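You operate a simulated robot arm through the tools that you are given. There is no shell and no other tool. Be economical: measure what you need, move in short steps, check, and stop when the job is done.

You run a simulated two-armed robot. Do the job below in one go: nothing can be reset, and whatever is moved stays where it is left.

TASK
Tighten the slack chain until the pointer is in the green.
Fine: drive off and the yellow bolt in first; loosen the white clamp lever, turn the black knob, clamp again; end with the bolt out and the drive on; the lift stays. Where these are worked on the way, their far stop is far enough and under half their travel is too little: white clamp lever, yellow lock bolt.

The check looks at the end state, three seconds after you hand in, the way a careful person would. Anything else that was tipped, shoved, dropped, spilled or broken makes it a failure.

THE ROBOT
Two 7-joint arms with two-finger grippers on one trunk, on a base that drives. Base frame: it is fixed to the floor where the robot stands at the start and does not move with it; the origin is under the middle of the robot, x ahead of it, y to its left, z up. Units: m, rad, N and s.
The left shoulder is at the start at [0.06, 0.123, 0.945], the right one opposite. With the tool pointing down near the work surface each hand reaches from about 0.1 to 0.74 m from the robot's upright axis, wherever it stands, measured 20 degrees to its own side. Places, roughly: lift control box [0.6, 0, 1]; red drive knob [0.5, 0, 0.9]; tower tension knob [0.6, -0.3, 0.6]; white clamp lever [0.7, -0.4, 0.6]; yellow lock bolt [0.5, -0.1, 1.1]. Payload 1.47 kg a hand.
The TCP of each hand is the grasp point between the finger pads, 0.016 m short of the fingertips. In the tool frame z runs along the fingers and y along their closing line. Largest opening 0.087 m; the body of the gripper starts 0.055 m behind the TCP.
Orientation is that of the tool frame in the base frame, as a unit quaternion [w, x, y, z]. With the fingers straight down and closing along the base's y, the tool's x points along the base's -x, its y along +y and its z along -z.

THE INTERFACE
- The arms move only by the tool step_arm. It takes "left_rows", "right_rows" or both (then of equal length, played together; a hand with none holds still); each is a list of rows, each a list of 3 entries, a list of its own where there are three numbers: the shift along the tool's x, y, z in units of 25 mm (1.0 is 25 mm), then the turn, a rotation vector about the tool's x, y, z in units of 5 degrees (1.0 is 5 degrees), then the closure in counts, from 0 (fully open) to 255 (shut). In form: [[[tx, ty, tz], [wx, wy, wz], claw], ...]. A call has 1 to 10 rows; each row shifts and turns the commanded pose from where the row before left it, along the tool's axes as they then stand. A call with a number of a shift or a turn outside -1 to 1 is refused whole. Each row takes 0.2 s and may step no farther than 0.05 m and 0.15 rad from the row before; otherwise, or with a gripper value out of range, the whole call is refused. Where a pose cannot be reached the arm comes as near as it can. A force on the tool above 40 N (or 10 N above the force at the start of the call, whichever is more), or a blocked arm, ends the call early, and 0.2 s more pass. Each finger travels about 0.153 m/s and halts on what it meets, pressing with about 28 N; the grip force reading is that of the motor and also rises with nothing between the fingers. The clock runs only during rows and for 0.2 s after the last one: add rows that do not move to give the fingers time. The reply holds the time, the measured pose of the TCP, the force on the tool along the base axes, the opening and the grip force, in the units named above and with some noise, with the torque about the TCP (base axes, N m) and any sound that the robot's microphone picked up.
- Cameras (640 x 400 px; columns grow to the right, rows downward): "scene" is now at [0.0934, -0.027, 1.5206]; the picture's right is [-0.30, -0.95, 0.00], its down [-0.54, 0.17, -0.82] and it looks along [0.79, -0.25, -0.57] (base axes); focal length 287 px, centre (320, 200). "left" rides on the left gripper at [0.073, -0.012, -0.09] in its tool frame; the picture's right is [0.16, 0.99, 0.00], its down [-0.72, 0.12, -0.68] and it looks along [-0.67, 0.11, 0.73] (tool axes); focal length 247 px, centre (320, 200). "right" rides on the right gripper at [0.073, 0.012, -0.09] in its tool frame; the picture's right is [-0.16, 0.99, 0.00], its down [-0.72, -0.12, -0.68] and it looks along [-0.67, -0.11, 0.73] (tool axes); focal length 247 px, centre (320, 200). There is no depth. A picture from a camera that has moved, and an enlarged one, comes with that camera's place and axes in the base frame and with its lens.
- get_image(camera): a new picture of that camera. The clock stands still meanwhile.
- move_column(by): slides the trunk up (or, below 0, down) by that many m; the arms and the scene camera ride with it, the base frame stays. It gives what a move gives, with no picture.
- roll_base(legs): drives the robot by 1 to 6 legs, each [ahead, left, turn to the left] in m, m and rad, along the robot's own axes; the way and the turn of a leg run together, so that a leg with both is an arc; at most 1.5 m and 3.142 rad a leg. The arms and the cameras ride along, it lands a little off, and it stops where it bumps. It gives what a move gives.
- head_to(pan, tilt): turns the head with the scene camera to pan (to the left, within 2.094 rad either way) and tilt (down, from -0.506 to 1.204), counted from straight ahead of the robot. It gives what a move gives.
- zoom(camera, box): a new picture of the part [left, top, right, bottom] of that camera's present view, enlarged. The clock stands still meanwhile.
- finish_job(): hands the job in; it is judged then, once.

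Go step by step. Nothing tells you exact positions but the pictures and the camera data: compare them with the known pose of the tool, close in by small moves and look again before you grip or let go. The budget is 120 turns and 100 pictures, counting those below and the enlarged ones. Unless the task says otherwise, let go and move clear before handing in, and close with one line.

The tools are called after ">>>" by a JSON object that holds its "api" and its "payload". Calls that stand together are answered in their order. step_arm: Moves the arms, as the interface text tells. Its arguments: {"type":"object","properties":{"left_rows":{"type":"array","items":{"type":"array"}},"right_rows":{"type":"array","items":{"type":"array"}}},"required":[]} The other tools are called the same way: move_column (by) slides the trunk up or down; roll_base (legs) drives the base; head_to (pan, tilt) turns the head that bears the scene camera; get_image (camera) takes a picture; zoom (camera, box) takes an enlarged picture of a part of a camera's view; finish_job () hands the job in.

At the start:

```text
clock: 0.0
left_tool_pos: [0.3924, -0.027, 1.3192]
left_ee_rot: [0.0, 0.001, 1.0, 0.001]
left_ft_force: [-1.0, 0.4, -0.2]
left_moment: [0.02, 0.0, -0.03]
left_grip_width: 0.0869
left_gripper_force: 0.0
right_tool_pos: [0.406, -0.4285, 1.2265]
right_ee_rot: [0.001, 0.0, 1.0, -0.001]
right_ft_force: [0.3, -0.2, -0.4]
right_moment: [0.0, -0.01, 0.0]
right_grip_width: 0.0871
right_gripper_force: 0.0
trunk travel left (down, up): [-0.1, 0.13]
robot x, y, heading: [0.0012, 0.0015, -0.002]
head pan, tilt: [-0.305, 0.602]
```

scene: 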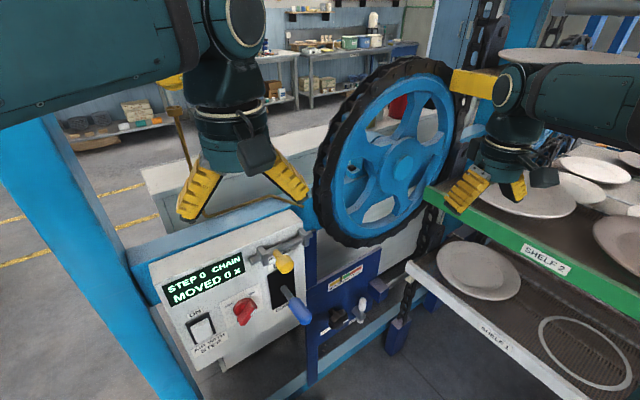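
right: 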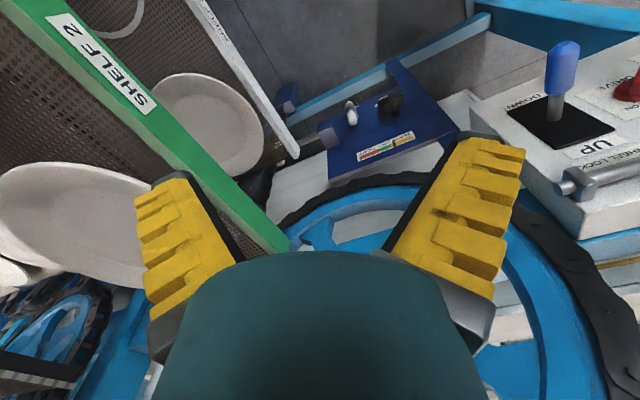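
left: 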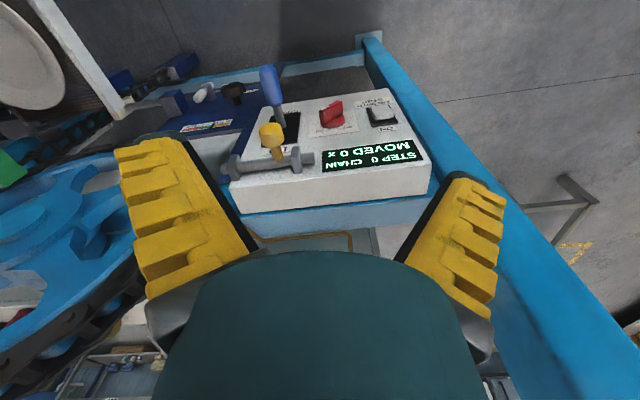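

I see the control box with display, red drive knob, yellow bolt and blue lever, and a lower blue plate with a black knob and white lever. I will look closer at both.

>>> {"api": "zoom", "payload": {"camera": "scene", "box": [140, 200, 340, 380]}}

>>> {"api": "zoom", "payload": {"camera": "scene", "box": [280, 240, 440, 360]}}

>>> {"api": "zoom", "payload": {"camera": "left", "box": [140, 40, 440, 220]}}

>>> {"api": "zoom", "payload": {"camera": "right", "box": [280, 60, 480, 190]}}

```text
2.22 times, centred on (240, 290) of scene
camera zoom: at [0.0934, -0.027, 1.5206], right [-0.3, -0.95, 0.0], down [-0.54, 0.17, -0.82], along [0.79, -0.25, -0.57], focal length 637 px, centre (498, 0)
```

zoom: 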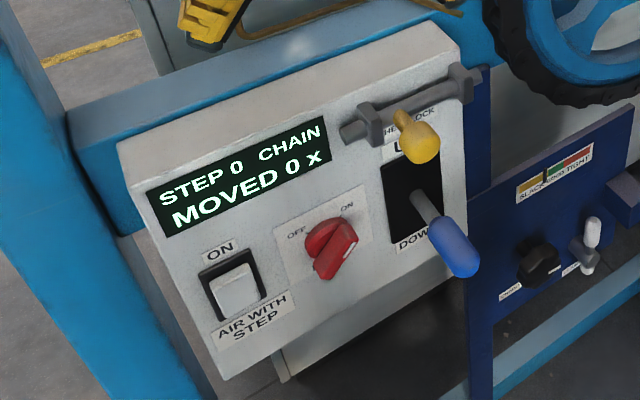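

```text
3.33 times, centred on (360, 300) of scene
camera zoom: at [0.0934, -0.027, 1.5206], right [-0.3, -0.95, 0.0], down [-0.54, 0.17, -0.82], along [0.79, -0.25, -0.57], focal length 956 px, centre (187, -133)
```

zoom: 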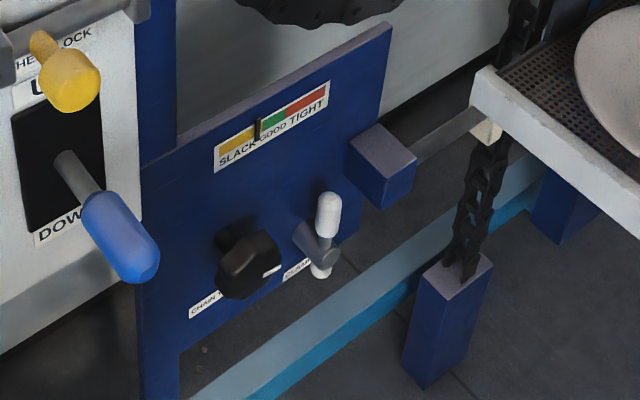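

```text
2.13 times, centred on (290, 130) of left
camera zoom: at [0.3199, -0.0391, 1.4081], right [-0.16, 0.99, 0.0], down [0.72, 0.12, 0.68], along [0.67, 0.11, -0.73], focal length 527 px, centre (384, 349)
```

zoom: 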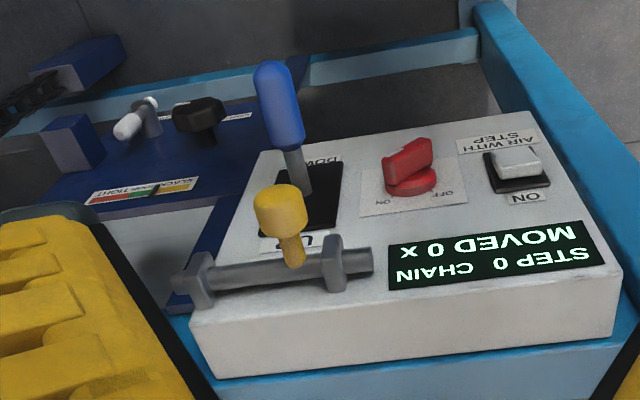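

```text
3.08 times, centred on (380, 125) of right
camera zoom: at [0.3333, -0.4165, 1.3156], right [0.16, 0.99, 0.0], down [0.72, -0.12, 0.68], along [0.67, -0.11, -0.73], focal length 760 px, centre (135, 431)
```

zoom: 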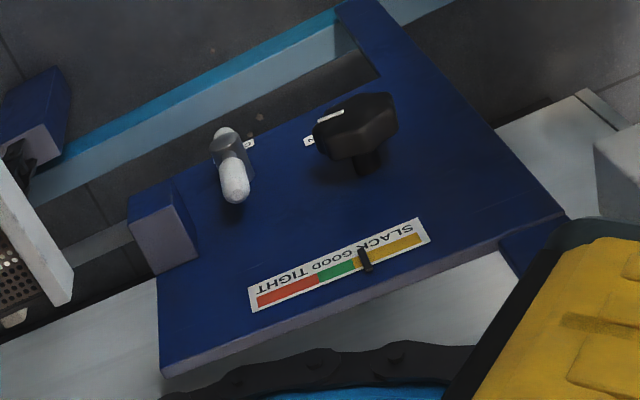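

The control panel stands vertical and faces slightly to my right (inward about +21° yaw). The red knob is at about [0.52,0.01,0.94], the yellow knob [0.505,-0.08,1.08], the black knob [0.615,-0.26,0.65] and the white lever [0.65,-0.37,0.665]. I will pitch both hands to horizontal.

>>> {"api": "step_arm", "payload": {"left_rows": [[[0, 0, 0], [0, -1, 0], 0], [[0, 0, 0], [0, -1, 0], 0], [[0, 0, 0], [0, -1, 0], 0], [[0, 0, 0], [0, -1, 0], 0], [[0, 0, 0], [0, -1, 0], 0], [[0, 0, 0], [0, -1, 0], 0], [[0, 0, 0], [0, -1, 0], 0], [[0, 0, 0], [0, -1, 0], 0], [[0, 0, 0], [0, -1, 0], 0]], "right_rows": [[[0, 0, 0], [0, -1, 0], 0], [[0, 0, 0], [0, -1, 0], 0], [[0, 0, 0], [0, -1, 0], 0], [[0, 0, 0], [0, -1, 0], 0], [[0, 0, 0], [0, -1, 0], 0], [[0, 0, 0], [0, -1, 0], 0], [[0, 0, 0], [0, -1, 0], 0], [[0, 0, 0], [0, -1, 0], 0], [[0, 0, 0], [0, -1, 0], 0]]}}

```text
clock: 2.0
left_tool_pos: [0.3919, -0.0286, 1.3207]
left_ee_rot: [0.383, 0.001, 0.924, 0.0]
left_ft_force: [0.2, -0.1, -0.9]
left_moment: [0.02, 0.04, -0.02]
left_grip_width: 0.0869
left_gripper_force: 0.1
right_tool_pos: [0.4048, -0.4291, 1.2258]
right_ee_rot: [0.384, 0.0, 0.923, -0.001]
right_ft_force: [-0.3, 0.0, 0.5]
right_moment: [-0.02, -0.02, 0.03]
right_grip_width: 0.0872
right_gripper_force: 0.1
trunk travel left (down, up): [-0.1, 0.13]
robot x, y, heading: [-0.0001, 0.0024, 0.001]
head pan, tilt: [-0.305, 0.602]
```

Both hands tracked the first half; I finish the pitch.

>>> {"api": "step_arm", "payload": {"left_rows": [[[0, 0, 0], [0, -1, 0], 0], [[0, 0, 0], [0, -1, 0], 0], [[0, 0, 0], [0, -1, 0], 0], [[0, 0, 0], [0, -1, 0], 0], [[0, 0, 0], [0, -1, 0], 0], [[0, 0, 0], [0, -1, 0], 0], [[0, 0, 0], [0, -1, 0], 0], [[0, 0, 0], [0, -1, 0], 0], [[0, 0, 0], [0, -1, 0], 0]], "right_rows": [[[0, 0, 0], [0, -1, 0], 0], [[0, 0, 0], [0, -1, 0], 0], [[0, 0, 0], [0, -1, 0], 0], [[0, 0, 0], [0, -1, 0], 0], [[0, 0, 0], [0, -1, 0], 0], [[0, 0, 0], [0, -1, 0], 0], [[0, 0, 0], [0, -1, 0], 0], [[0, 0, 0], [0, -1, 0], 0], [[0, 0, 0], [0, -1, 0], 0]]}}

>>> {"api": "get_image", "payload": {"camera": "scene"}}

>>> {"api": "get_image", "payload": {"camera": "left"}}

```text
clock: 4.0
left_tool_pos: [0.3921, -0.0278, 1.3207]
left_ee_rot: [0.708, -0.001, 0.706, 0.001]
left_ft_force: [-0.8, -0.7, -0.3]
left_moment: [0.0, -0.01, 0.01]
left_grip_width: 0.0871
left_gripper_force: 0.1
right_tool_pos: [0.4063, -0.4291, 1.2255]
right_ee_rot: [0.708, 0.001, 0.706, 0.0]
right_ft_force: [0.0, 0.0, 0.8]
right_moment: [0.0, -0.02, 0.02]
right_grip_width: 0.087
right_gripper_force: 0.1
trunk travel left (down, up): [-0.1, 0.13]
robot x, y, heading: [-0.0014, 0.0023, 0.0]
head pan, tilt: [-0.305, 0.602]
```

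```text
92 pictures are left
camera scene: at [0.0936, -0.0276, 1.5205], right [-0.3, -0.95, 0.0], down [-0.54, 0.17, -0.82], along [0.79, -0.25, -0.57], focal length 287 px, centre (320, 200)
```

scene: 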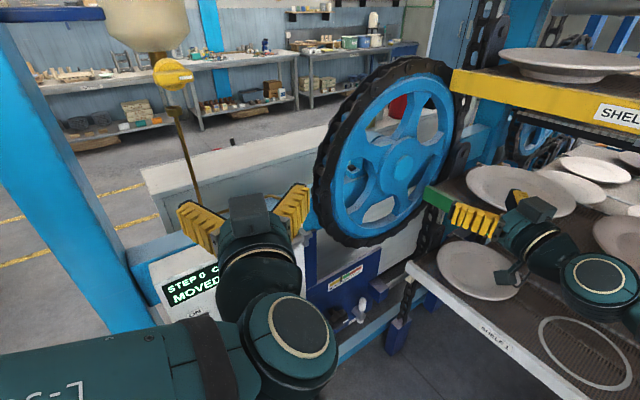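

```text
91 pictures are left
camera left: at [0.3031, -0.0396, 1.2458], right [0.0, 0.99, -0.16], down [-0.68, 0.12, 0.72], along [0.73, 0.11, 0.67], focal length 247 px, centre (320, 200)
```

left: 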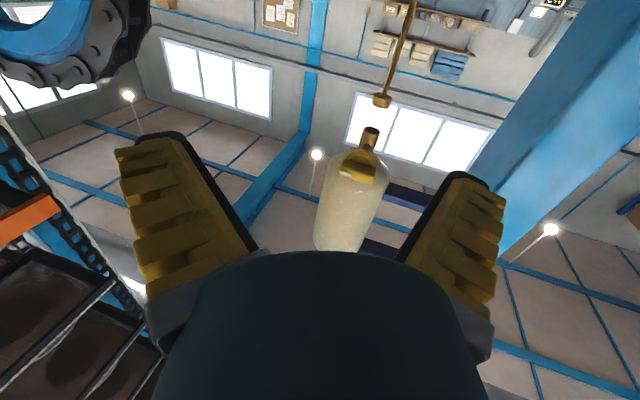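

Now I yaw the left hand about 21° left and lower it in front of the red knob.

>>> {"api": "step_arm", "payload": {"left_rows": [[[0, 0, -1], [-1, 0, 0], 0], [[0, 0, 0], [-1, 0, 0], 0], [[1, 0, 0], [-1, 0, 0], 0], [[1, 0, 0], [-1, 0, 0], 0], [[1, 0, 0], [-0.3, 0, 0], 0], [[1, 0, 0], [0, 0, 0], 0], [[1, 0, 0], [0, 0, 0], 0], [[1, 0, 0], [0, 0, 0], 0], [[1, 0, 0], [0, 0, 0], 0], [[1, 0, 0], [0, 0, 0], 0]]}}

>>> {"api": "get_image", "payload": {"camera": "scene"}}

```text
clock: 6.2
left_tool_pos: [0.3672, -0.0272, 1.1195]
left_ee_rot: [0.695, -0.131, 0.695, 0.132]
left_ft_force: [0.7, 0.0, -1.4]
left_moment: [-0.01, 0.0, 0.03]
left_grip_width: 0.0869
left_gripper_force: 0.0
right_tool_pos: [0.4052, -0.4302, 1.227]
right_ee_rot: [0.707, 0.001, 0.707, -0.001]
right_ft_force: [1.0, -0.1, -0.5]
right_moment: [-0.01, -0.02, -0.02]
right_grip_width: 0.0869
right_gripper_force: 0.1
trunk travel left (down, up): [-0.1, 0.13]
robot x, y, heading: [-0.0004, -0.0002, -0.0]
head pan, tilt: [-0.305, 0.602]
```

```text
90 pictures are left
camera scene: at [0.0938, -0.0274, 1.5205], right [-0.3, -0.95, 0.0], down [-0.54, 0.17, -0.82], along [0.79, -0.25, -0.57], focal length 287 px, centre (320, 200)
```

scene: 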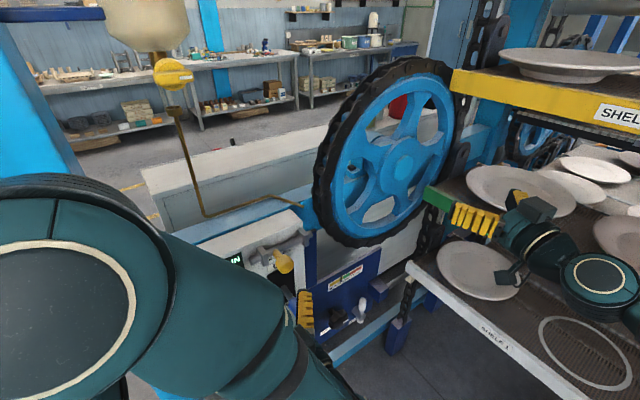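

The arm tracks well; I lower the left hand to knob height and look through its camera.

>>> {"api": "step_arm", "payload": {"left_rows": [[[1, 0, 0], [0, 0, 0], 0], [[1, 0, 0], [0, 0, 0], 0], [[1, 0, 0], [0, 0, 0], 0], [[1, 0, 0], [0, 0, 0], 0], [[1, 0, 0], [0, 0, 0], 0], [[1, 0, 0], [0, 0, 0], 0], [[1, 0, 0], [0, 0, 0], 0]]}}

>>> {"api": "get_image", "payload": {"camera": "left"}}

>>> {"api": "get_image", "payload": {"camera": "scene"}}

```text
clock: 7.8
left_tool_pos: [0.4047, -0.053, 0.9737]
left_ee_rot: [0.694, -0.131, 0.696, 0.133]
left_ft_force: [0.4, 0.0, 0.3]
left_moment: [-0.04, 0.03, 0.01]
left_grip_width: 0.0872
left_gripper_force: 0.0
left hand out of reach, approached as far as the arm can: row 4, 5, 6, 7
right_tool_pos: [0.407, -0.4294, 1.2258]
right_ee_rot: [0.707, 0.0, 0.707, 0.0]
right_ft_force: [0.6, 0.6, -0.2]
right_moment: [0.02, 0.03, 0.03]
right_grip_width: 0.0866
right_gripper_force: 0.2
trunk travel left (down, up): [-0.1, 0.13]
robot x, y, heading: [-0.0049, 0.0021, 0.005]
head pan, tilt: [-0.305, 0.602]
```

```text
89 pictures are left
camera left: at [0.3258, -0.0972, 0.9022], right [-0.36, 0.92, -0.16], down [-0.67, -0.14, 0.73], along [0.64, 0.37, 0.67], focal length 247 px, centre (320, 200)
```

left: 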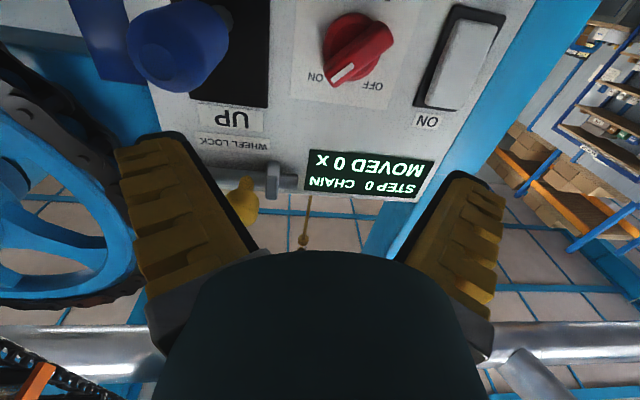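

```text
88 pictures are left
camera scene: at [0.094, -0.0272, 1.5205], right [-0.3, -0.95, 0.0], down [-0.54, 0.17, -0.82], along [0.79, -0.25, -0.57], focal length 287 px, centre (320, 200)
```

scene: 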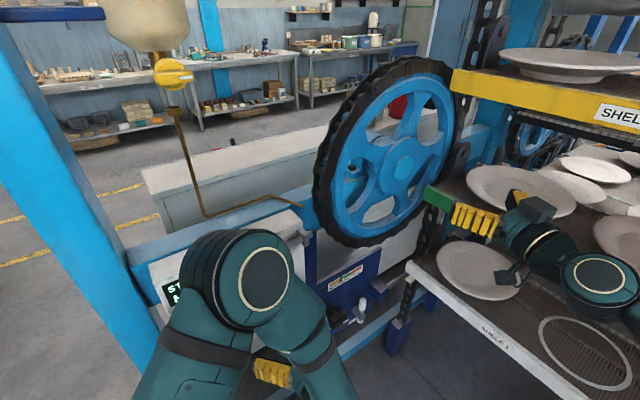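

The left hand is cramped too close to the trunk, so I will pull the right hand inward, away from the shelves, and then back the base up a little. The red knob's white mark points at ON, so the drive is on.

>>> {"api": "step_arm", "payload": {"right_rows": [[[0, 1, 0], [0, 0, 0], 0], [[0, 1, 0], [0, 0, 0], 0], [[0, 1, 0], [0, 0, 0], 0], [[0, 1, 0], [0, 0, 0], 0]]}}

>>> {"api": "roll_base", "payload": {"legs": [[-0.15, 0, 0]]}}

>>> {"api": "get_image", "payload": {"camera": "left"}}

```text
clock: 8.8
left_tool_pos: [0.4045, -0.0535, 0.9744]
left_ee_rot: [0.694, -0.131, 0.696, 0.132]
left_ft_force: [-0.4, -0.2, -0.4]
left_moment: [-0.01, 0.01, -0.01]
left_grip_width: 0.0868
left_gripper_force: 0.0
right_tool_pos: [0.4216, -0.343, 1.24]
right_ee_rot: [0.707, 0.0, 0.707, 0.0]
right_ft_force: [0.6, 0.6, 0.1]
right_moment: [-0.02, -0.01, 0.0]
right_grip_width: 0.0871
right_gripper_force: 0.1
right hand out of reach, approached as far as the arm can: row 3, 4
trunk travel left (down, up): [-0.1, 0.13]
robot x, y, heading: [-0.0023, 0.0004, 0.0]
head pan, tilt: [-0.305, 0.602]
```

```text
clock: 10.2
left_tool_pos: [0.2584, -0.0532, 0.9758]
left_ee_rot: [0.695, -0.132, 0.695, 0.132]
left_ft_force: [0.0, -0.1, -0.2]
left_moment: [0.02, 0.0, 0.0]
left_grip_width: 0.0872
left_gripper_force: 0.0
right_tool_pos: [0.2737, -0.3443, 1.2402]
right_ee_rot: [0.707, 0.0, 0.707, 0.0]
right_ft_force: [-0.8, 0.2, 1.0]
right_moment: [0.01, 0.01, 0.01]
right_grip_width: 0.0868
right_gripper_force: 0.0
trunk travel left (down, up): [-0.1, 0.13]
robot x, y, heading: [-0.1451, 0.0014, -0.0]
head pan, tilt: [-0.305, 0.602]
```

```text
87 pictures are left
camera left: at [0.1787, -0.0971, 0.9029], right [-0.36, 0.92, -0.16], down [-0.67, -0.14, 0.72], along [0.64, 0.37, 0.67], focal length 247 px, centre (320, 200)
```

left: 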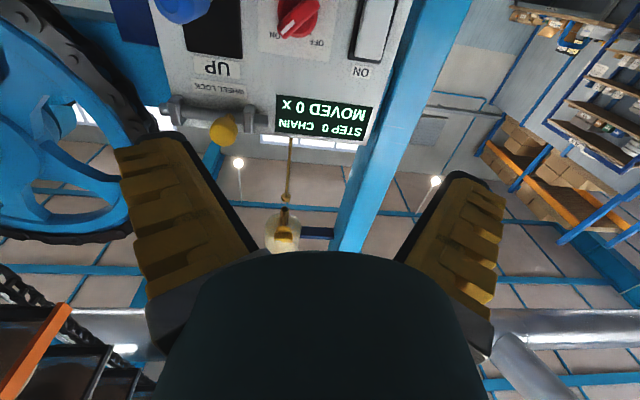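

The knob triangulates to [0.518, 0.015, 0.943]. I move to about 8 cm in front of it and look.

>>> {"api": "step_arm", "payload": {"left_rows": [[[0.3, -0.3, 1], [0, 0, 0], 0], [[0.3, -0.3, 1], [0, 0, 0], 0], [[0.3, -0.3, 1], [0, 0, 0], 0], [[0.3, -0.3, 1], [0, 0, 0], 0], [[0.1, -0.1, 1], [0, 0, 0], 0], [[0, 0, 1], [0, 0, 0], 0], [[0, 0, 1], [0, 0, 0], 0]]}}

>>> {"api": "get_image", "payload": {"camera": "left"}}

>>> {"api": "get_image", "payload": {"camera": "scene"}}

```text
clock: 11.8
left_tool_pos: [0.4344, -0.0194, 0.9409]
left_ee_rot: [0.694, -0.132, 0.695, 0.132]
left_ft_force: [0.1, 0.5, -0.5]
left_moment: [-0.01, 0.0, 0.01]
left_grip_width: 0.087
left_gripper_force: 0.0
right_tool_pos: [0.2755, -0.3442, 1.2389]
right_ee_rot: [0.707, 0.0, 0.708, 0.0]
right_ft_force: [0.1, -0.1, 0.9]
right_moment: [-0.04, 0.02, -0.03]
right_grip_width: 0.0869
right_gripper_force: 0.1
trunk travel left (down, up): [-0.1, 0.13]
robot x, y, heading: [-0.1457, -0.002, 0.001]
head pan, tilt: [-0.305, 0.602]
```

```text
86 pictures are left
camera left: at [0.3562, -0.0627, 0.8685], right [-0.36, 0.92, -0.16], down [-0.67, -0.14, 0.73], along [0.64, 0.37, 0.67], focal length 247 px, centre (320, 200)
```

left: 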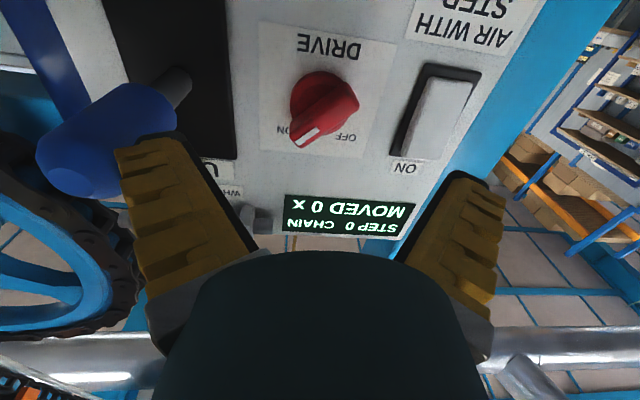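

```text
85 pictures are left
camera scene: at [-0.0521, -0.0267, 1.5206], right [-0.3, -0.95, 0.0], down [-0.54, 0.17, -0.82], along [0.79, -0.25, -0.57], focal length 287 px, centre (320, 200)
```

scene: 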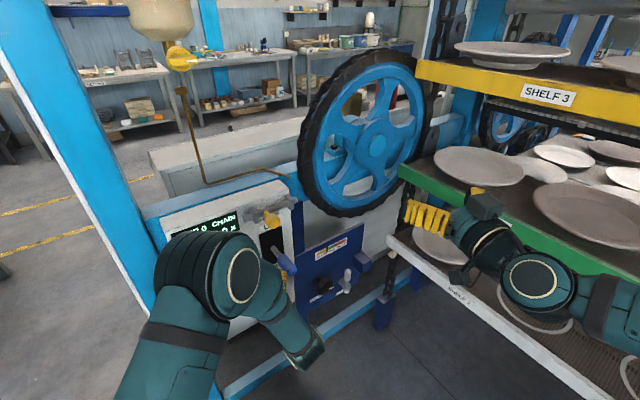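

I zoom on the knob to get the grip-bar angle.

>>> {"api": "zoom", "payload": {"camera": "left", "box": [250, 50, 410, 170]}}

```text
3.33 times, centred on (330, 110) of left
camera zoom: at [0.3562, -0.0627, 0.8685], right [-0.36, 0.92, -0.16], down [-0.67, -0.14, 0.73], along [0.64, 0.37, 0.67], focal length 823 px, centre (287, 500)
```

zoom: 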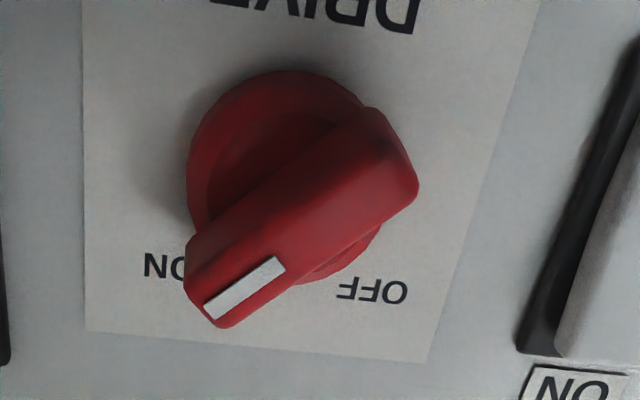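

The bar points at +45° (ON), so I roll 45° to match it, partly close and advance over the bar.

>>> {"api": "step_arm", "payload": {"left_rows": [[[-0.1, 0.16, 0], [0, 0, 1], 100], [[0, 0, 0], [0, 0, 1], 100], [[0, 0, 0], [0, 0, 1], 100], [[0, 0, 0], [0, 0, 1], 100], [[0, 0, 0], [0, 0, 1], 100], [[0, 0, 0], [0, 0, 1], 100], [[0, 0, 0], [0, 0, 1], 100], [[0, 0, 0], [0, 0, 1], 100], [[0, 0, 0], [0, 0, 1], 100], [[0, 0, 1], [0, 0, 0], 100]]}}

>>> {"api": "get_image", "payload": {"camera": "left"}}

```text
clock: 14.0
left_tool_pos: [0.4575, -0.0054, 0.9459]
left_ee_rot: [0.59, 0.145, 0.693, 0.388]
left_ft_force: [0.0, 0.0, 0.0]
left_moment: [-0.04, -0.04, 0.02]
left_grip_width: 0.0581
left_gripper_force: 3.4
right_tool_pos: [0.2754, -0.3459, 1.2394]
right_ee_rot: [0.706, 0.0, 0.708, 0.0]
right_ft_force: [-0.7, 0.8, 0.5]
right_moment: [-0.02, 0.01, -0.02]
right_grip_width: 0.0869
right_gripper_force: 0.1
trunk travel left (down, up): [-0.1, 0.13]
robot x, y, heading: [-0.1455, -0.0031, 0.001]
head pan, tilt: [-0.305, 0.602]
```

```text
83 pictures are left
camera left: at [0.357, 0.0013, 0.8852], right [-0.29, 0.75, 0.59], down [-0.47, -0.65, 0.59], along [0.83, -0.1, 0.55], focal length 247 px, centre (320, 200)
```

left: 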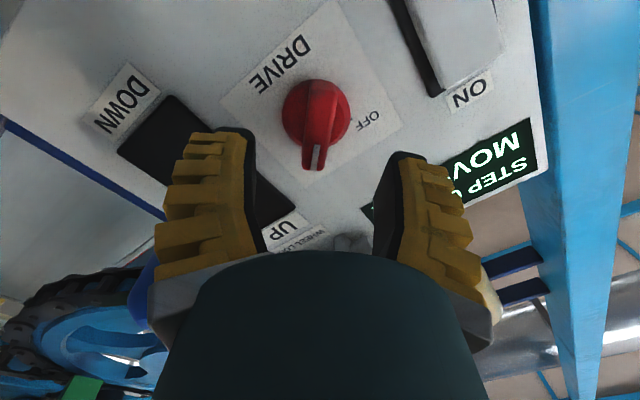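

The bar is centred between the fingers. I advance about 6 cm and close.

>>> {"api": "step_arm", "payload": {"left_rows": [[[0, 0, 1], [0, 0, 0], 100], [[0, 0, 1], [0, 0, 0], 100], [[0, 0, 0.4], [0, 0, 0], 100], [[0, 0, 0], [0, 0, 0], 100]]}}

>>> {"api": "get_image", "payload": {"camera": "left"}}

```text
clock: 15.0
left_tool_pos: [0.5115, 0.0146, 0.946]
left_ee_rot: [0.591, 0.146, 0.693, 0.388]
left_ft_force: [-0.8, 0.4, -0.2]
left_moment: [0.03, 0.0, 0.0]
left_grip_width: 0.0579
left_gripper_force: 3.6
right_tool_pos: [0.2755, -0.345, 1.2386]
right_ee_rot: [0.707, 0.0, 0.707, 0.0]
right_ft_force: [0.1, 0.4, -0.3]
right_moment: [0.01, 0.02, 0.0]
right_grip_width: 0.087
right_gripper_force: 0.0
trunk travel left (down, up): [-0.1, 0.13]
robot x, y, heading: [-0.1432, 0.0019, 0.002]
head pan, tilt: [-0.305, 0.602]
```

```text
82 pictures are left
camera left: at [0.4124, 0.0225, 0.8856], right [-0.29, 0.75, 0.59], down [-0.47, -0.65, 0.59], along [0.83, -0.1, 0.55], focal length 247 px, centre (320, 200)
```

left: 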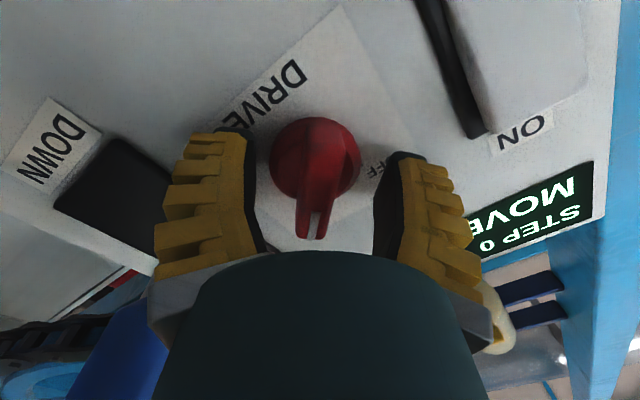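

The TCP is right at the bar's front face, so I go 8 mm deeper, close, and then turn a little to test.

>>> {"api": "step_arm", "payload": {"left_rows": [[[0, -0.1, 0.3], [0, 0, 0], 100], [[0, 0, 0], [0, 0, 0], 160], [[0, 0, 0], [0, 0, 0], 220], [[0, 0, 0], [0, 0, 0], 220], [[0, 0, 0], [0, 0, 0], 220]]}}

```text
clock: 16.2
left_tool_pos: [0.5171, 0.0154, 0.942]
left_ee_rot: [0.59, 0.146, 0.692, 0.388]
left_ft_force: [-13.8, -5.0, 0.1]
left_moment: [0.16, -0.43, -0.13]
left_grip_width: 0.0385
left_gripper_force: 29.4
right_tool_pos: [0.2745, -0.3448, 1.2405]
right_ee_rot: [0.707, 0.0, 0.707, 0.0]
right_ft_force: [-0.4, -0.5, 0.1]
right_moment: [-0.01, 0.03, -0.01]
right_grip_width: 0.087
right_gripper_force: 0.1
trunk travel left (down, up): [-0.1, 0.13]
robot x, y, heading: [-0.1448, -0.0003, -0.005]
head pan, tilt: [-0.305, 0.602]
```

The width of 38 mm suggests the tips caught the round base. I back off about 9 mm and grip the bar itself.

>>> {"api": "step_arm", "payload": {"left_rows": [[[0, 0, 0], [0, 0, 0], 100], [[0, 0, -0.36], [0, 0, 0], 100], [[0, 0, 0], [0, 0, 0], 170], [[0, 0, 0], [0, 0, 0], 230], [[0, 0, 0], [0, 0, 0], 230], [[0, 0, 0], [0, 0, 0], 230]]}}

>>> {"api": "get_image", "payload": {"camera": "left"}}

```text
clock: 17.6
left_tool_pos: [0.5071, 0.0122, 0.9442]
left_ee_rot: [0.591, 0.145, 0.692, 0.388]
left_ft_force: [-18.4, -7.3, 1.7]
left_moment: [-0.01, 0.02, -0.1]
left_grip_width: 0.0162
left_gripper_force: 29.8
right_tool_pos: [0.2717, -0.3449, 1.2407]
right_ee_rot: [0.708, 0.0, 0.707, 0.0]
right_ft_force: [0.2, 0.6, -0.4]
right_moment: [0.04, -0.01, 0.0]
right_grip_width: 0.087
right_gripper_force: 0.0
trunk travel left (down, up): [-0.1, 0.13]
robot x, y, heading: [-0.1442, -0.0032, -0.003]
head pan, tilt: [-0.305, 0.602]
```

```text
81 pictures are left
camera left: at [0.4092, 0.0197, 0.8842], right [-0.3, 0.75, 0.59], down [-0.48, -0.65, 0.59], along [0.83, -0.1, 0.55], focal length 247 px, centre (320, 200)
```

left: 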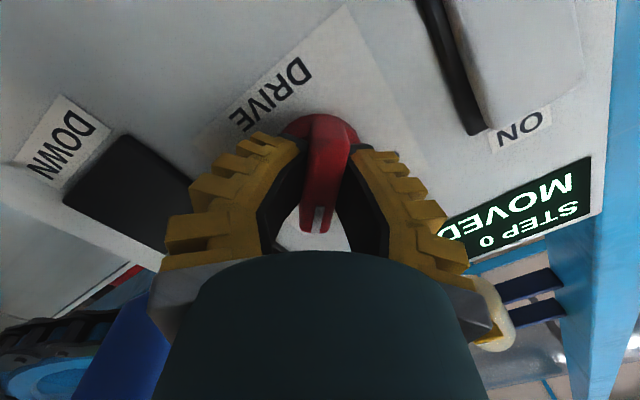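

The bar is gripped at 16 mm. I ease back slightly and turn counter-clockwise toward OFF.

>>> {"api": "step_arm", "payload": {"left_rows": [[[0, 0, -0.12], [0, 0, -1], 230], [[0, 0, 0], [0, 0, -1], 230], [[0, 0, 0], [0, 0, -1], 230], [[0, 0, 0], [0, 0, -1], 230], [[0, 0, 0], [0, 0, -1], 230], [[0, 0, 0], [0, 0, -1], 230], [[0, 0, 0], [0, 0, -1], 230], [[0, 0, 0], [0, 0, -1], 230], [[0, 0, 0], [0, 0, -1], 230]]}}

>>> {"api": "get_image", "payload": {"camera": "left"}}

```text
clock: 19.6
left_tool_pos: [0.5074, 0.0112, 0.9435]
left_ee_rot: [0.694, -0.131, 0.695, 0.133]
left_ft_force: [-2.7, -4.9, -1.7]
left_moment: [-0.01, 0.02, -0.02]
left_grip_width: 0.0177
left_gripper_force: 6.5
right_tool_pos: [0.2749, -0.3456, 1.2394]
right_ee_rot: [0.707, 0.0, 0.707, 0.001]
right_ft_force: [-0.7, 0.6, 0.1]
right_moment: [-0.01, 0.0, 0.0]
right_grip_width: 0.0871
right_gripper_force: 0.0
trunk travel left (down, up): [-0.1, 0.13]
robot x, y, heading: [-0.1475, -0.0006, 0.001]
head pan, tilt: [-0.305, 0.602]
```

```text
80 pictures are left
camera left: at [0.428, -0.0316, 0.8701], right [-0.36, 0.92, -0.16], down [-0.67, -0.14, 0.73], along [0.64, 0.37, 0.67], focal length 247 px, centre (320, 200)
```

left: 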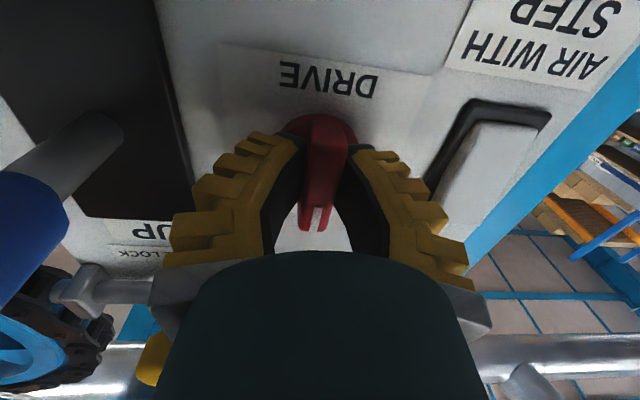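

The knob follows the hand and stands at the middle now. I continue 45° toward OFF.

>>> {"api": "step_arm", "payload": {"left_rows": [[[0, 0, 0], [0, 0, -1], 240], [[0, 0, 0], [0, 0, -1], 240], [[0, 0, 0], [0, 0, -1], 240], [[0, 0, 0], [0, 0, -1], 240], [[0, 0, 0], [0, 0, -1], 240], [[0, 0, 0], [0, 0, -1], 240], [[0, 0, 0], [0, 0, -1], 240], [[0, 0, 0], [0, 0, -1], 240], [[0, 0, 0], [0, 0, -1], 240]]}}

>>> {"api": "get_image", "payload": {"camera": "left"}}

```text
clock: 21.6
left_tool_pos: [0.5066, 0.0105, 0.9426]
left_ee_rot: [0.69, -0.388, 0.595, -0.139]
left_ft_force: [-7.9, -9.6, 1.0]
left_moment: [-0.15, 0.41, -0.59]
left_grip_width: 0.009
left_gripper_force: 29.6
right_tool_pos: [0.274, -0.346, 1.24]
right_ee_rot: [0.707, 0.0, 0.707, 0.001]
right_ft_force: [-0.1, 0.1, -0.3]
right_moment: [0.01, 0.0, -0.02]
right_grip_width: 0.0871
right_gripper_force: 0.0
trunk travel left (down, up): [-0.1, 0.13]
robot x, y, heading: [-0.1425, 0.0004, -0.005]
head pan, tilt: [-0.305, 0.602]
```

```text
79 pictures are left
camera left: at [0.4454, -0.0777, 0.9009], right [-0.23, 0.55, -0.8], down [-0.85, 0.3, 0.44], along [0.48, 0.78, 0.4], focal length 247 px, centre (320, 200)
```

left: 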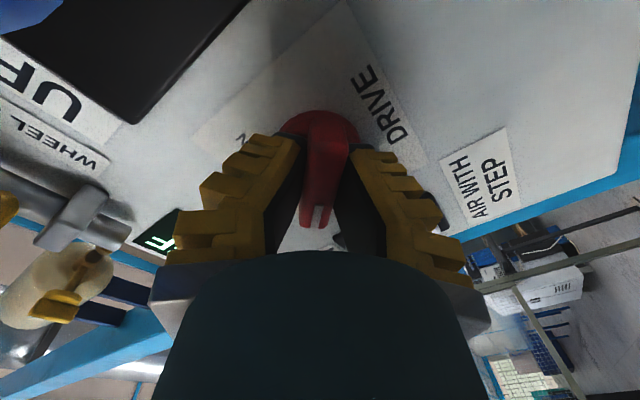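

The knob sits at the OFF stop with some torque showing. I open and back out to check.

>>> {"api": "step_arm", "payload": {"left_rows": [[[0, 0, 0], [0, 0, 0.3], 100], [[0, 0, 0], [0, 0, 0], 100], [[0, 0, -1], [0, 0, 0], 100], [[0, 0, -1], [0, 0, 0], 100], [[0, 0, -1], [0, 0, 1], 100], [[0, 0, -1], [0, 0, 1], 100], [[0, 0, 0], [0, 0, 1], 100], [[0, 0, 0], [0, 0, 1], 100], [[0, 0, 0], [0, 0, 1], 100], [[0, 0, 0], [0, 0, 1], 100]]}}

>>> {"api": "get_image", "payload": {"camera": "left"}}

```text
clock: 23.8
left_tool_pos: [0.4247, -0.0255, 0.9464]
left_ee_rot: [0.705, -0.212, 0.675, 0.051]
left_ft_force: [-0.8, -0.1, 0.3]
left_moment: [-0.02, -0.02, 0.01]
left_grip_width: 0.0579
left_gripper_force: 3.4
left hand out of reach, approached as far as the arm can: row 6
right_tool_pos: [0.2739, -0.346, 1.2393]
right_ee_rot: [0.707, 0.0, 0.707, 0.0]
right_ft_force: [-1.0, -0.6, 0.0]
right_moment: [0.0, -0.01, 0.05]
right_grip_width: 0.0871
right_gripper_force: 0.1
trunk travel left (down, up): [-0.1, 0.13]
robot x, y, heading: [-0.145, -0.0009, 0.001]
head pan, tilt: [-0.305, 0.602]
```

```text
78 pictures are left
camera left: at [0.353, -0.0845, 0.8774], right [-0.34, 0.86, -0.38], down [-0.73, 0.01, 0.68], along [0.59, 0.51, 0.63], focal length 247 px, centre (320, 200)
```

left: 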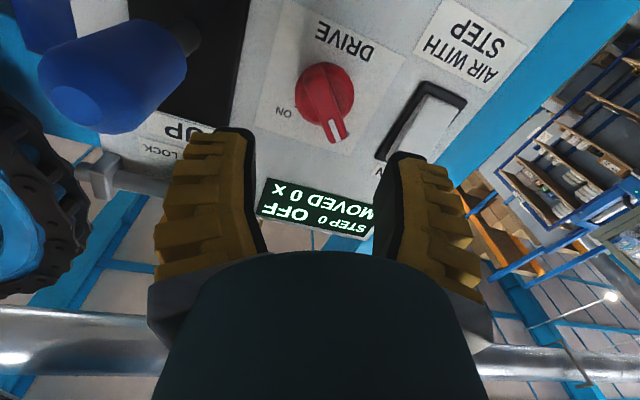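

The display now says OFF. Next I level the hand, raise it to the yellow bolt's height and shift in front of it.

>>> {"api": "step_arm", "payload": {"left_rows": [[[0, 0, -0.5], [0, 0, 0.92], 60], [[0, 0, -0.5], [0, 0, 0.91], 60], [[0, 0, -0.5], [0, 0, 0.91], 60], [[-1, 0, 0], [0, 0, 0], 60], [[-1, 0, 0], [0, 0, 0], 60], [[-1, 0, 0], [0, 0, 0], 60], [[-1, -0.8, 0], [0, 0, 0], 60], [[-1, -0.8, 0], [0, 0, 0], 60], [[-0.44, -0.8, 0], [0, 0, 0], 60], [[0, -0.9, 0], [0, 0, 0], 60]]}}

>>> {"api": "get_image", "payload": {"camera": "left"}}

>>> {"api": "get_image", "payload": {"camera": "scene"}}

```text
clock: 26.0
left_tool_pos: [0.4216, -0.1156, 1.0807]
left_ee_rot: [0.694, -0.129, 0.696, 0.134]
left_ft_force: [0.2, 0.3, -0.3]
left_moment: [-0.03, 0.01, -0.02]
left_grip_width: 0.0706
left_gripper_force: 3.1
right_tool_pos: [0.274, -0.3462, 1.2382]
right_ee_rot: [0.707, 0.0, 0.707, 0.0]
right_ft_force: [-0.6, -0.6, 0.5]
right_moment: [-0.04, -0.02, 0.0]
right_grip_width: 0.0868
right_gripper_force: 0.1
trunk travel left (down, up): [-0.1, 0.13]
robot x, y, heading: [-0.1431, 0.004, 0.001]
head pan, tilt: [-0.305, 0.602]
```

```text
77 pictures are left
camera left: at [0.3431, -0.1601, 1.0071], right [-0.36, 0.92, -0.15], down [-0.67, -0.15, 0.73], along [0.65, 0.36, 0.67], focal length 247 px, centre (320, 200)
```

left: 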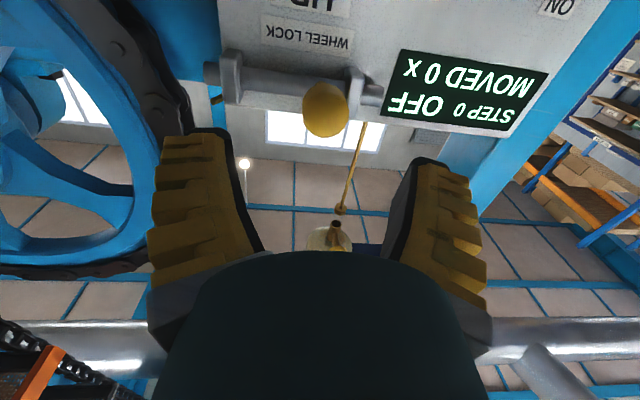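

```text
76 pictures are left
camera scene: at [-0.0524, -0.0275, 1.5205], right [-0.3, -0.95, 0.0], down [-0.54, 0.17, -0.82], along [0.79, -0.25, -0.57], focal length 287 px, centre (320, 200)
```

scene: 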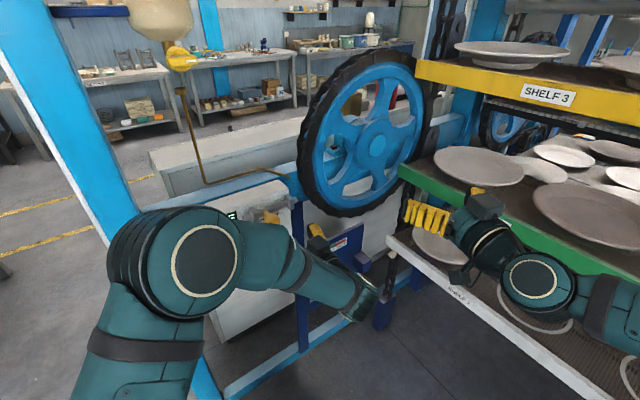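

The yellow knob is centred. I advance onto it and close.

>>> {"api": "step_arm", "payload": {"left_rows": [[[0, 0.05, 1], [0, 0, 0], 60], [[0, 0.05, 1], [0, 0, 0], 60], [[0, 0, 1], [0, 0, 0], 60], [[0, 0, 0.5], [0, 0, 0], 60], [[0, 0, 0], [0, 0, 0], 150], [[0, 0, 0], [0, 0, 0], 220], [[0, 0, 0], [0, 0, 0], 220], [[0, 0, 0], [0, 0, 0], 220]]}}

>>> {"api": "get_image", "payload": {"camera": "left"}}

```text
clock: 27.8
left_tool_pos: [0.5009, -0.0822, 1.081]
left_ee_rot: [0.694, -0.13, 0.695, 0.134]
left_ft_force: [-2.4, 0.3, 4.7]
left_moment: [0.11, -0.21, -0.08]
left_grip_width: 0.0264
left_gripper_force: 30.3
right_tool_pos: [0.2748, -0.3445, 1.2401]
right_ee_rot: [0.707, -0.001, 0.707, 0.0]
right_ft_force: [0.3, 0.4, -0.1]
right_moment: [-0.01, -0.02, -0.01]
right_grip_width: 0.0872
right_gripper_force: 0.0
trunk travel left (down, up): [-0.1, 0.13]
robot x, y, heading: [-0.146, -0.0018, 0.001]
head pan, tilt: [-0.305, 0.602]
```

```text
75 pictures are left
camera left: at [0.4222, -0.1259, 1.0084], right [-0.36, 0.92, -0.15], down [-0.67, -0.14, 0.72], along [0.64, 0.37, 0.67], focal length 247 px, centre (320, 200)
```

left: 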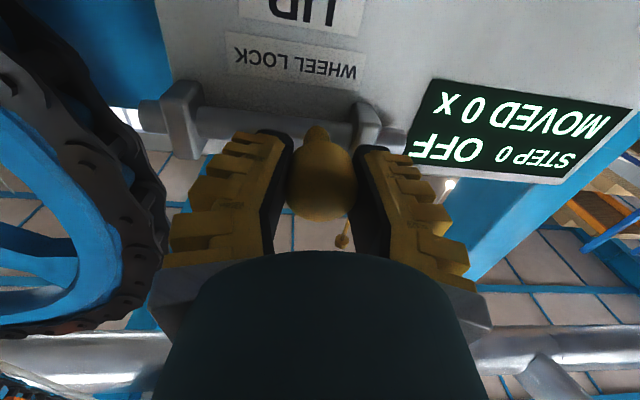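

The knob is gripped. I slide the bolt to the right in small steps.

>>> {"api": "step_arm", "payload": {"left_rows": [[[0, -0.3, 0], [0, 0, 0], 235], [[0, -0.3, 0], [0, 0, 0], 235], [[0, -0.3, 0], [0, 0, 0], 235], [[0, -0.3, 0], [0, 0, 0], 235], [[0, -0.3, 0], [0, 0, 0], 235]]}}

>>> {"api": "get_image", "payload": {"camera": "left"}}

```text
clock: 29.0
left_tool_pos: [0.5124, -0.1204, 1.0818]
left_ee_rot: [0.694, -0.127, 0.696, 0.133]
left_ft_force: [-14.9, -5.9, 3.7]
left_moment: [0.16, -0.44, 0.01]
left_grip_width: 0.0258
left_gripper_force: 29.9
right_tool_pos: [0.273, -0.3463, 1.2388]
right_ee_rot: [0.708, 0.0, 0.707, 0.0]
right_ft_force: [0.3, -0.3, 0.4]
right_moment: [0.0, 0.03, 0.02]
right_grip_width: 0.0871
right_gripper_force: 0.1
trunk travel left (down, up): [-0.1, 0.13]
robot x, y, heading: [-0.1448, -0.0002, -0.003]
head pan, tilt: [-0.305, 0.602]
```

```text
74 pictures are left
camera left: at [0.4342, -0.1631, 1.0084], right [-0.36, 0.92, -0.15], down [-0.67, -0.14, 0.73], along [0.65, 0.36, 0.67], focal length 247 px, centre (320, 200)
```

left: 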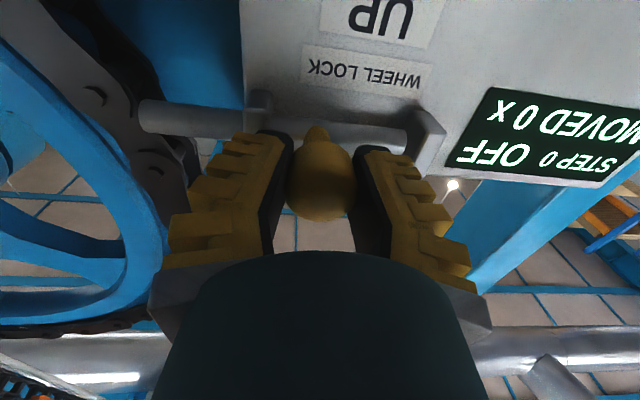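

The bolt moved about 40 mm and has passed the right post. I continue toward its stop, easing back a hair.

>>> {"api": "step_arm", "payload": {"left_rows": [[[0, -0.2, -0.1], [0, 0, 0], 235], [[0, -0.2, -0.05], [0, 0, 0], 235], [[0, -0.2, 0], [0, 0, 0], 235], [[0, -0.2, 0], [0, 0, 0], 235]]}}

>>> {"api": "get_image", "payload": {"camera": "left"}}

```text
clock: 29.7
left_tool_pos: [0.5152, -0.1198, 1.0816]
left_ee_rot: [0.693, -0.135, 0.694, 0.141]
left_ft_force: [-19.5, 13.6, 4.6]
left_moment: [0.19, -0.3, 0.32]
left_grip_width: 0.0269
left_gripper_force: 29.8
right_tool_pos: [0.2715, -0.343, 1.2418]
right_ee_rot: [0.708, -0.001, 0.707, 0.001]
right_ft_force: [-0.6, -0.1, -0.9]
right_moment: [0.0, -0.02, 0.03]
right_grip_width: 0.0869
right_gripper_force: 0.1
trunk travel left (down, up): [-0.1, 0.13]
robot x, y, heading: [-0.1471, -0.0, 0.001]
head pan, tilt: [-0.305, 0.602]
stopped in row 3 (left hand): the force on the tool passed its limit at 43 N (the readings are from after the stop); the commanded pose is now the measured one
```

```text
73 pictures are left
camera left: at [0.4365, -0.165, 1.0083], right [-0.38, 0.91, -0.15], down [-0.67, -0.16, 0.72], along [0.64, 0.38, 0.67], focal length 247 px, centre (320, 200)
```

left: 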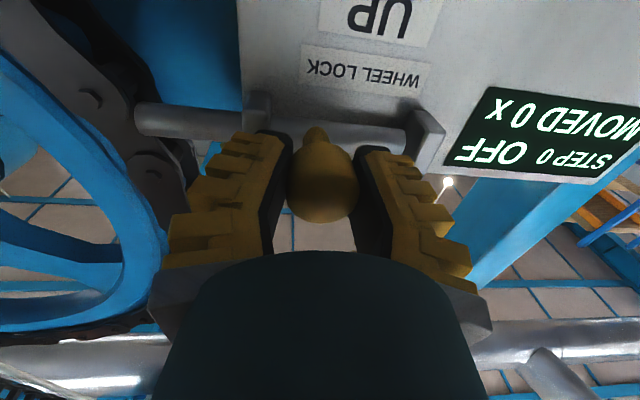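

The bolt hit its far stop after about 40 mm of travel. I release and back the left hand off, up and to the left.

>>> {"api": "step_arm", "payload": {"left_rows": [[[0, 0, 0], [0, 0, 0], 60], [[0, 0, 0], [0, 0, 0], 60], [[0, 0, -1], [0, 0, 0], 60], [[0, 0, -1], [0, 0, 0], 60], [[0, 0, -1], [0, 0, 0], 60], [[0, 0, -1], [0, 0, 0], 60], [[-1, 1, -0.5], [0, 0, 0], 60], [[-1, 1, 0], [0, 0, 0], 60], [[-1, 1, 0], [0, 0, 0], 60], [[-1, 1, 0], [0, 0, 0], 60]]}}

>>> {"api": "get_image", "payload": {"camera": "scene"}}

>>> {"api": "get_image", "payload": {"camera": "left"}}

```text
clock: 31.9
left_tool_pos: [0.3767, -0.0725, 1.1812]
left_ee_rot: [0.692, -0.133, 0.696, 0.139]
left_ft_force: [-0.1, 0.4, -0.4]
left_moment: [0.03, 0.04, 0.0]
left_grip_width: 0.0701
left_gripper_force: 2.6
right_tool_pos: [0.2742, -0.3427, 1.2392]
right_ee_rot: [0.707, 0.0, 0.707, 0.0]
right_ft_force: [0.1, 0.2, 0.3]
right_moment: [0.0, -0.02, -0.01]
right_grip_width: 0.0871
right_gripper_force: 0.0
trunk travel left (down, up): [-0.1, 0.13]
robot x, y, heading: [-0.1483, 0.0011, 0.004]
head pan, tilt: [-0.305, 0.602]
```

```text
72 pictures are left
camera scene: at [-0.0532, -0.0255, 1.5206], right [-0.3, -0.95, 0.0], down [-0.54, 0.17, -0.82], along [0.79, -0.25, -0.57], focal length 287 px, centre (320, 200)
```

scene: 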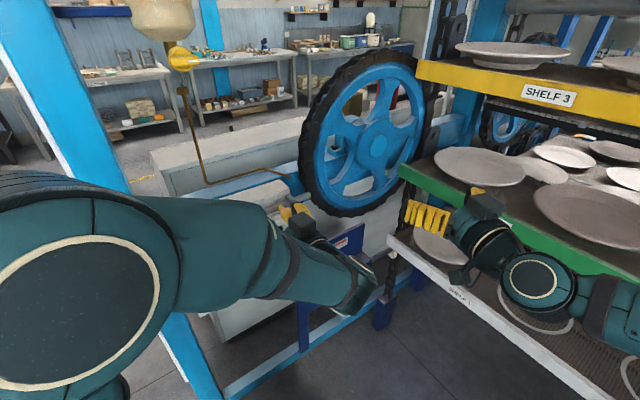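

```text
71 pictures are left
camera left: at [0.2976, -0.1166, 1.1074], right [-0.38, 0.91, -0.15], down [-0.67, -0.16, 0.73], along [0.64, 0.37, 0.67], focal length 247 px, centre (320, 200)
```

left: 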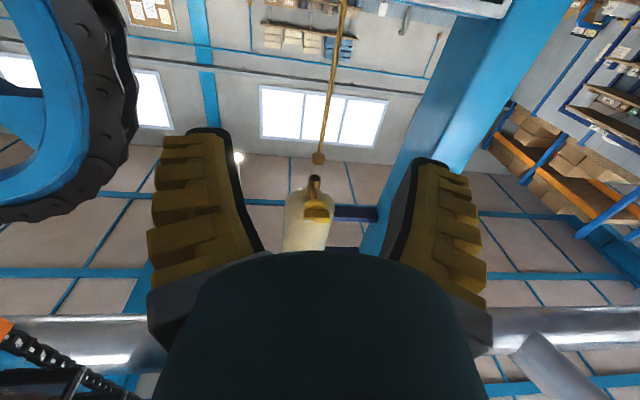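

The left arm blocks the view, so I move it left; meanwhile I yaw the right hand to match the panel and start lowering it.

>>> {"api": "step_arm", "payload": {"left_rows": [[[0, 1, -0.2], [0, 0, 0], 60], [[0, 1, -0.2], [0, 0, 0], 60], [[0, 1, -0.2], [0, 0, 0], 60], [[0, 1, -0.2], [0, 0, 0], 60], [[0, 1, -0.2], [0, 0, 0], 60], [[0, 1, -0.2], [0, 0, 0], 60], [[0, 1, -0.2], [0, 0, 0], 60], [[0, 1, -0.2], [0, 0, 0], 60], [[0, 0, 0], [0, 0, 0], 60], [[0, 0, 0], [0, 0, 0], 60]], "right_rows": [[[0, 0, 0], [-1, 0, 0], 0], [[0, 0, 0], [-1, 0, 0], 0], [[0, 0, 0], [-1, 0, 0], 0], [[0, 0, 0], [-1, 0, 0], 0], [[0, 0, 0], [-0.3, 0, 0], 0], [[1, 0, 0.5], [0, 0, 0], 0], [[1, 0, 0.5], [0, 0, 0], 0], [[1, 0, 0.5], [0, 0, 0], 0], [[1, 0, 0.5], [0, 0, 0], 0], [[1, 0, 0.5], [0, 0, 0], 0]]}}

>>> {"api": "get_image", "payload": {"camera": "scene"}}

>>> {"api": "get_image", "payload": {"camera": "right"}}

```text
clock: 34.1
left_tool_pos: [0.2828, 0.0797, 1.1922]
left_ee_rot: [0.691, -0.134, 0.696, 0.141]
left_ft_force: [0.2, -0.6, -0.7]
left_moment: [-0.04, -0.01, 0.02]
left_grip_width: 0.0705
left_gripper_force: 2.8
left hand out of reach, approached as far as the arm can: row 8
right_tool_pos: [0.3344, -0.3222, 1.1141]
right_ee_rot: [0.695, -0.133, 0.694, 0.133]
right_ft_force: [-0.1, 0.0, -0.6]
right_moment: [0.0, -0.02, -0.05]
right_grip_width: 0.0867
right_gripper_force: 0.0
trunk travel left (down, up): [-0.1, 0.13]
robot x, y, heading: [-0.1464, 0.0015, 0.0]
head pan, tilt: [-0.305, 0.602]
```

```text
70 pictures are left
camera scene: at [-0.0523, -0.0265, 1.5205], right [-0.3, -0.95, 0.0], down [-0.54, 0.17, -0.82], along [0.79, -0.25, -0.57], focal length 287 px, centre (320, 200)
```

scene: 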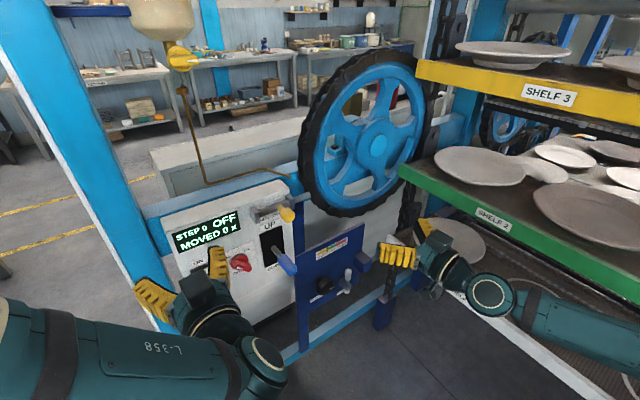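

```text
69 pictures are left
camera right: at [0.2475, -0.3422, 1.0413], right [-0.36, 0.92, 0.16], down [-0.59, -0.36, 0.72], along [0.72, 0.17, 0.67], focal length 247 px, centre (320, 200)
```

right: 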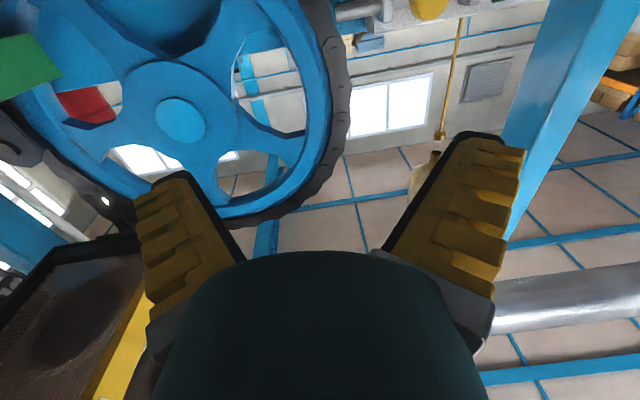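

The view is clear and the right elbow is about 0.13 m clear of the shelf edge. I lower the right hand in front of the tensioner plate.

>>> {"api": "step_arm", "payload": {"right_rows": [[[1, 0, 0.3], [0, 0, 0], 0], [[1, 0, 0.3], [0, 0, 0], 0], [[1, 0, 0.3], [0, 0, 0], 0], [[1, 0, 0.3], [0, 0, 0], 0], [[1, 0, 0.3], [0, 0, 0], 0], [[1, 0, 0.3], [0, 0, 0], 0], [[1, 0, 0.3], [0, 0, 0], 0], [[1, 0, 0.3], [0, 0, 0], 0], [[1, 0, 0.3], [0, 0, 0], 0], [[1, 0, 0.3], [0, 0, 0], 0]]}}

>>> {"api": "get_image", "payload": {"camera": "scene"}}

```text
clock: 36.3
left_tool_pos: [0.2823, 0.0796, 1.1925]
left_ee_rot: [0.691, -0.135, 0.696, 0.141]
left_ft_force: [-0.8, -0.4, -0.2]
left_moment: [-0.01, 0.0, 0.01]
left_grip_width: 0.0707
left_gripper_force: 3.0
right_tool_pos: [0.403, -0.2913, 0.8638]
right_ee_rot: [0.695, -0.133, 0.694, 0.133]
right_ft_force: [-0.3, -0.1, 0.1]
right_moment: [-0.01, -0.04, -0.01]
right_grip_width: 0.0871
right_gripper_force: 0.1
trunk travel left (down, up): [-0.1, 0.13]
robot x, y, heading: [-0.1483, 0.0001, 0.005]
head pan, tilt: [-0.305, 0.602]
```

```text
68 pictures are left
camera scene: at [-0.0523, -0.0263, 1.5205], right [-0.3, -0.95, 0.0], down [-0.54, 0.17, -0.82], along [0.79, -0.25, -0.57], focal length 287 px, centre (320, 200)
```

scene: 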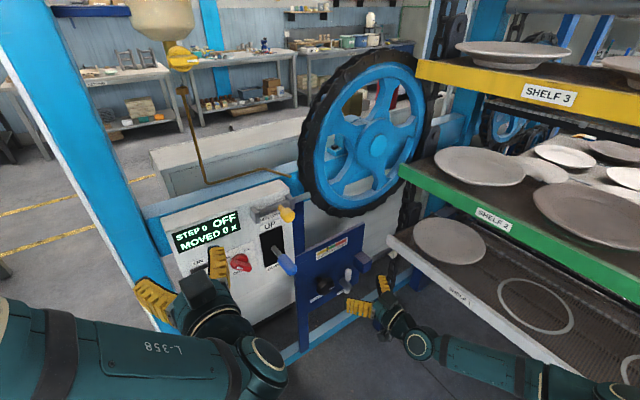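

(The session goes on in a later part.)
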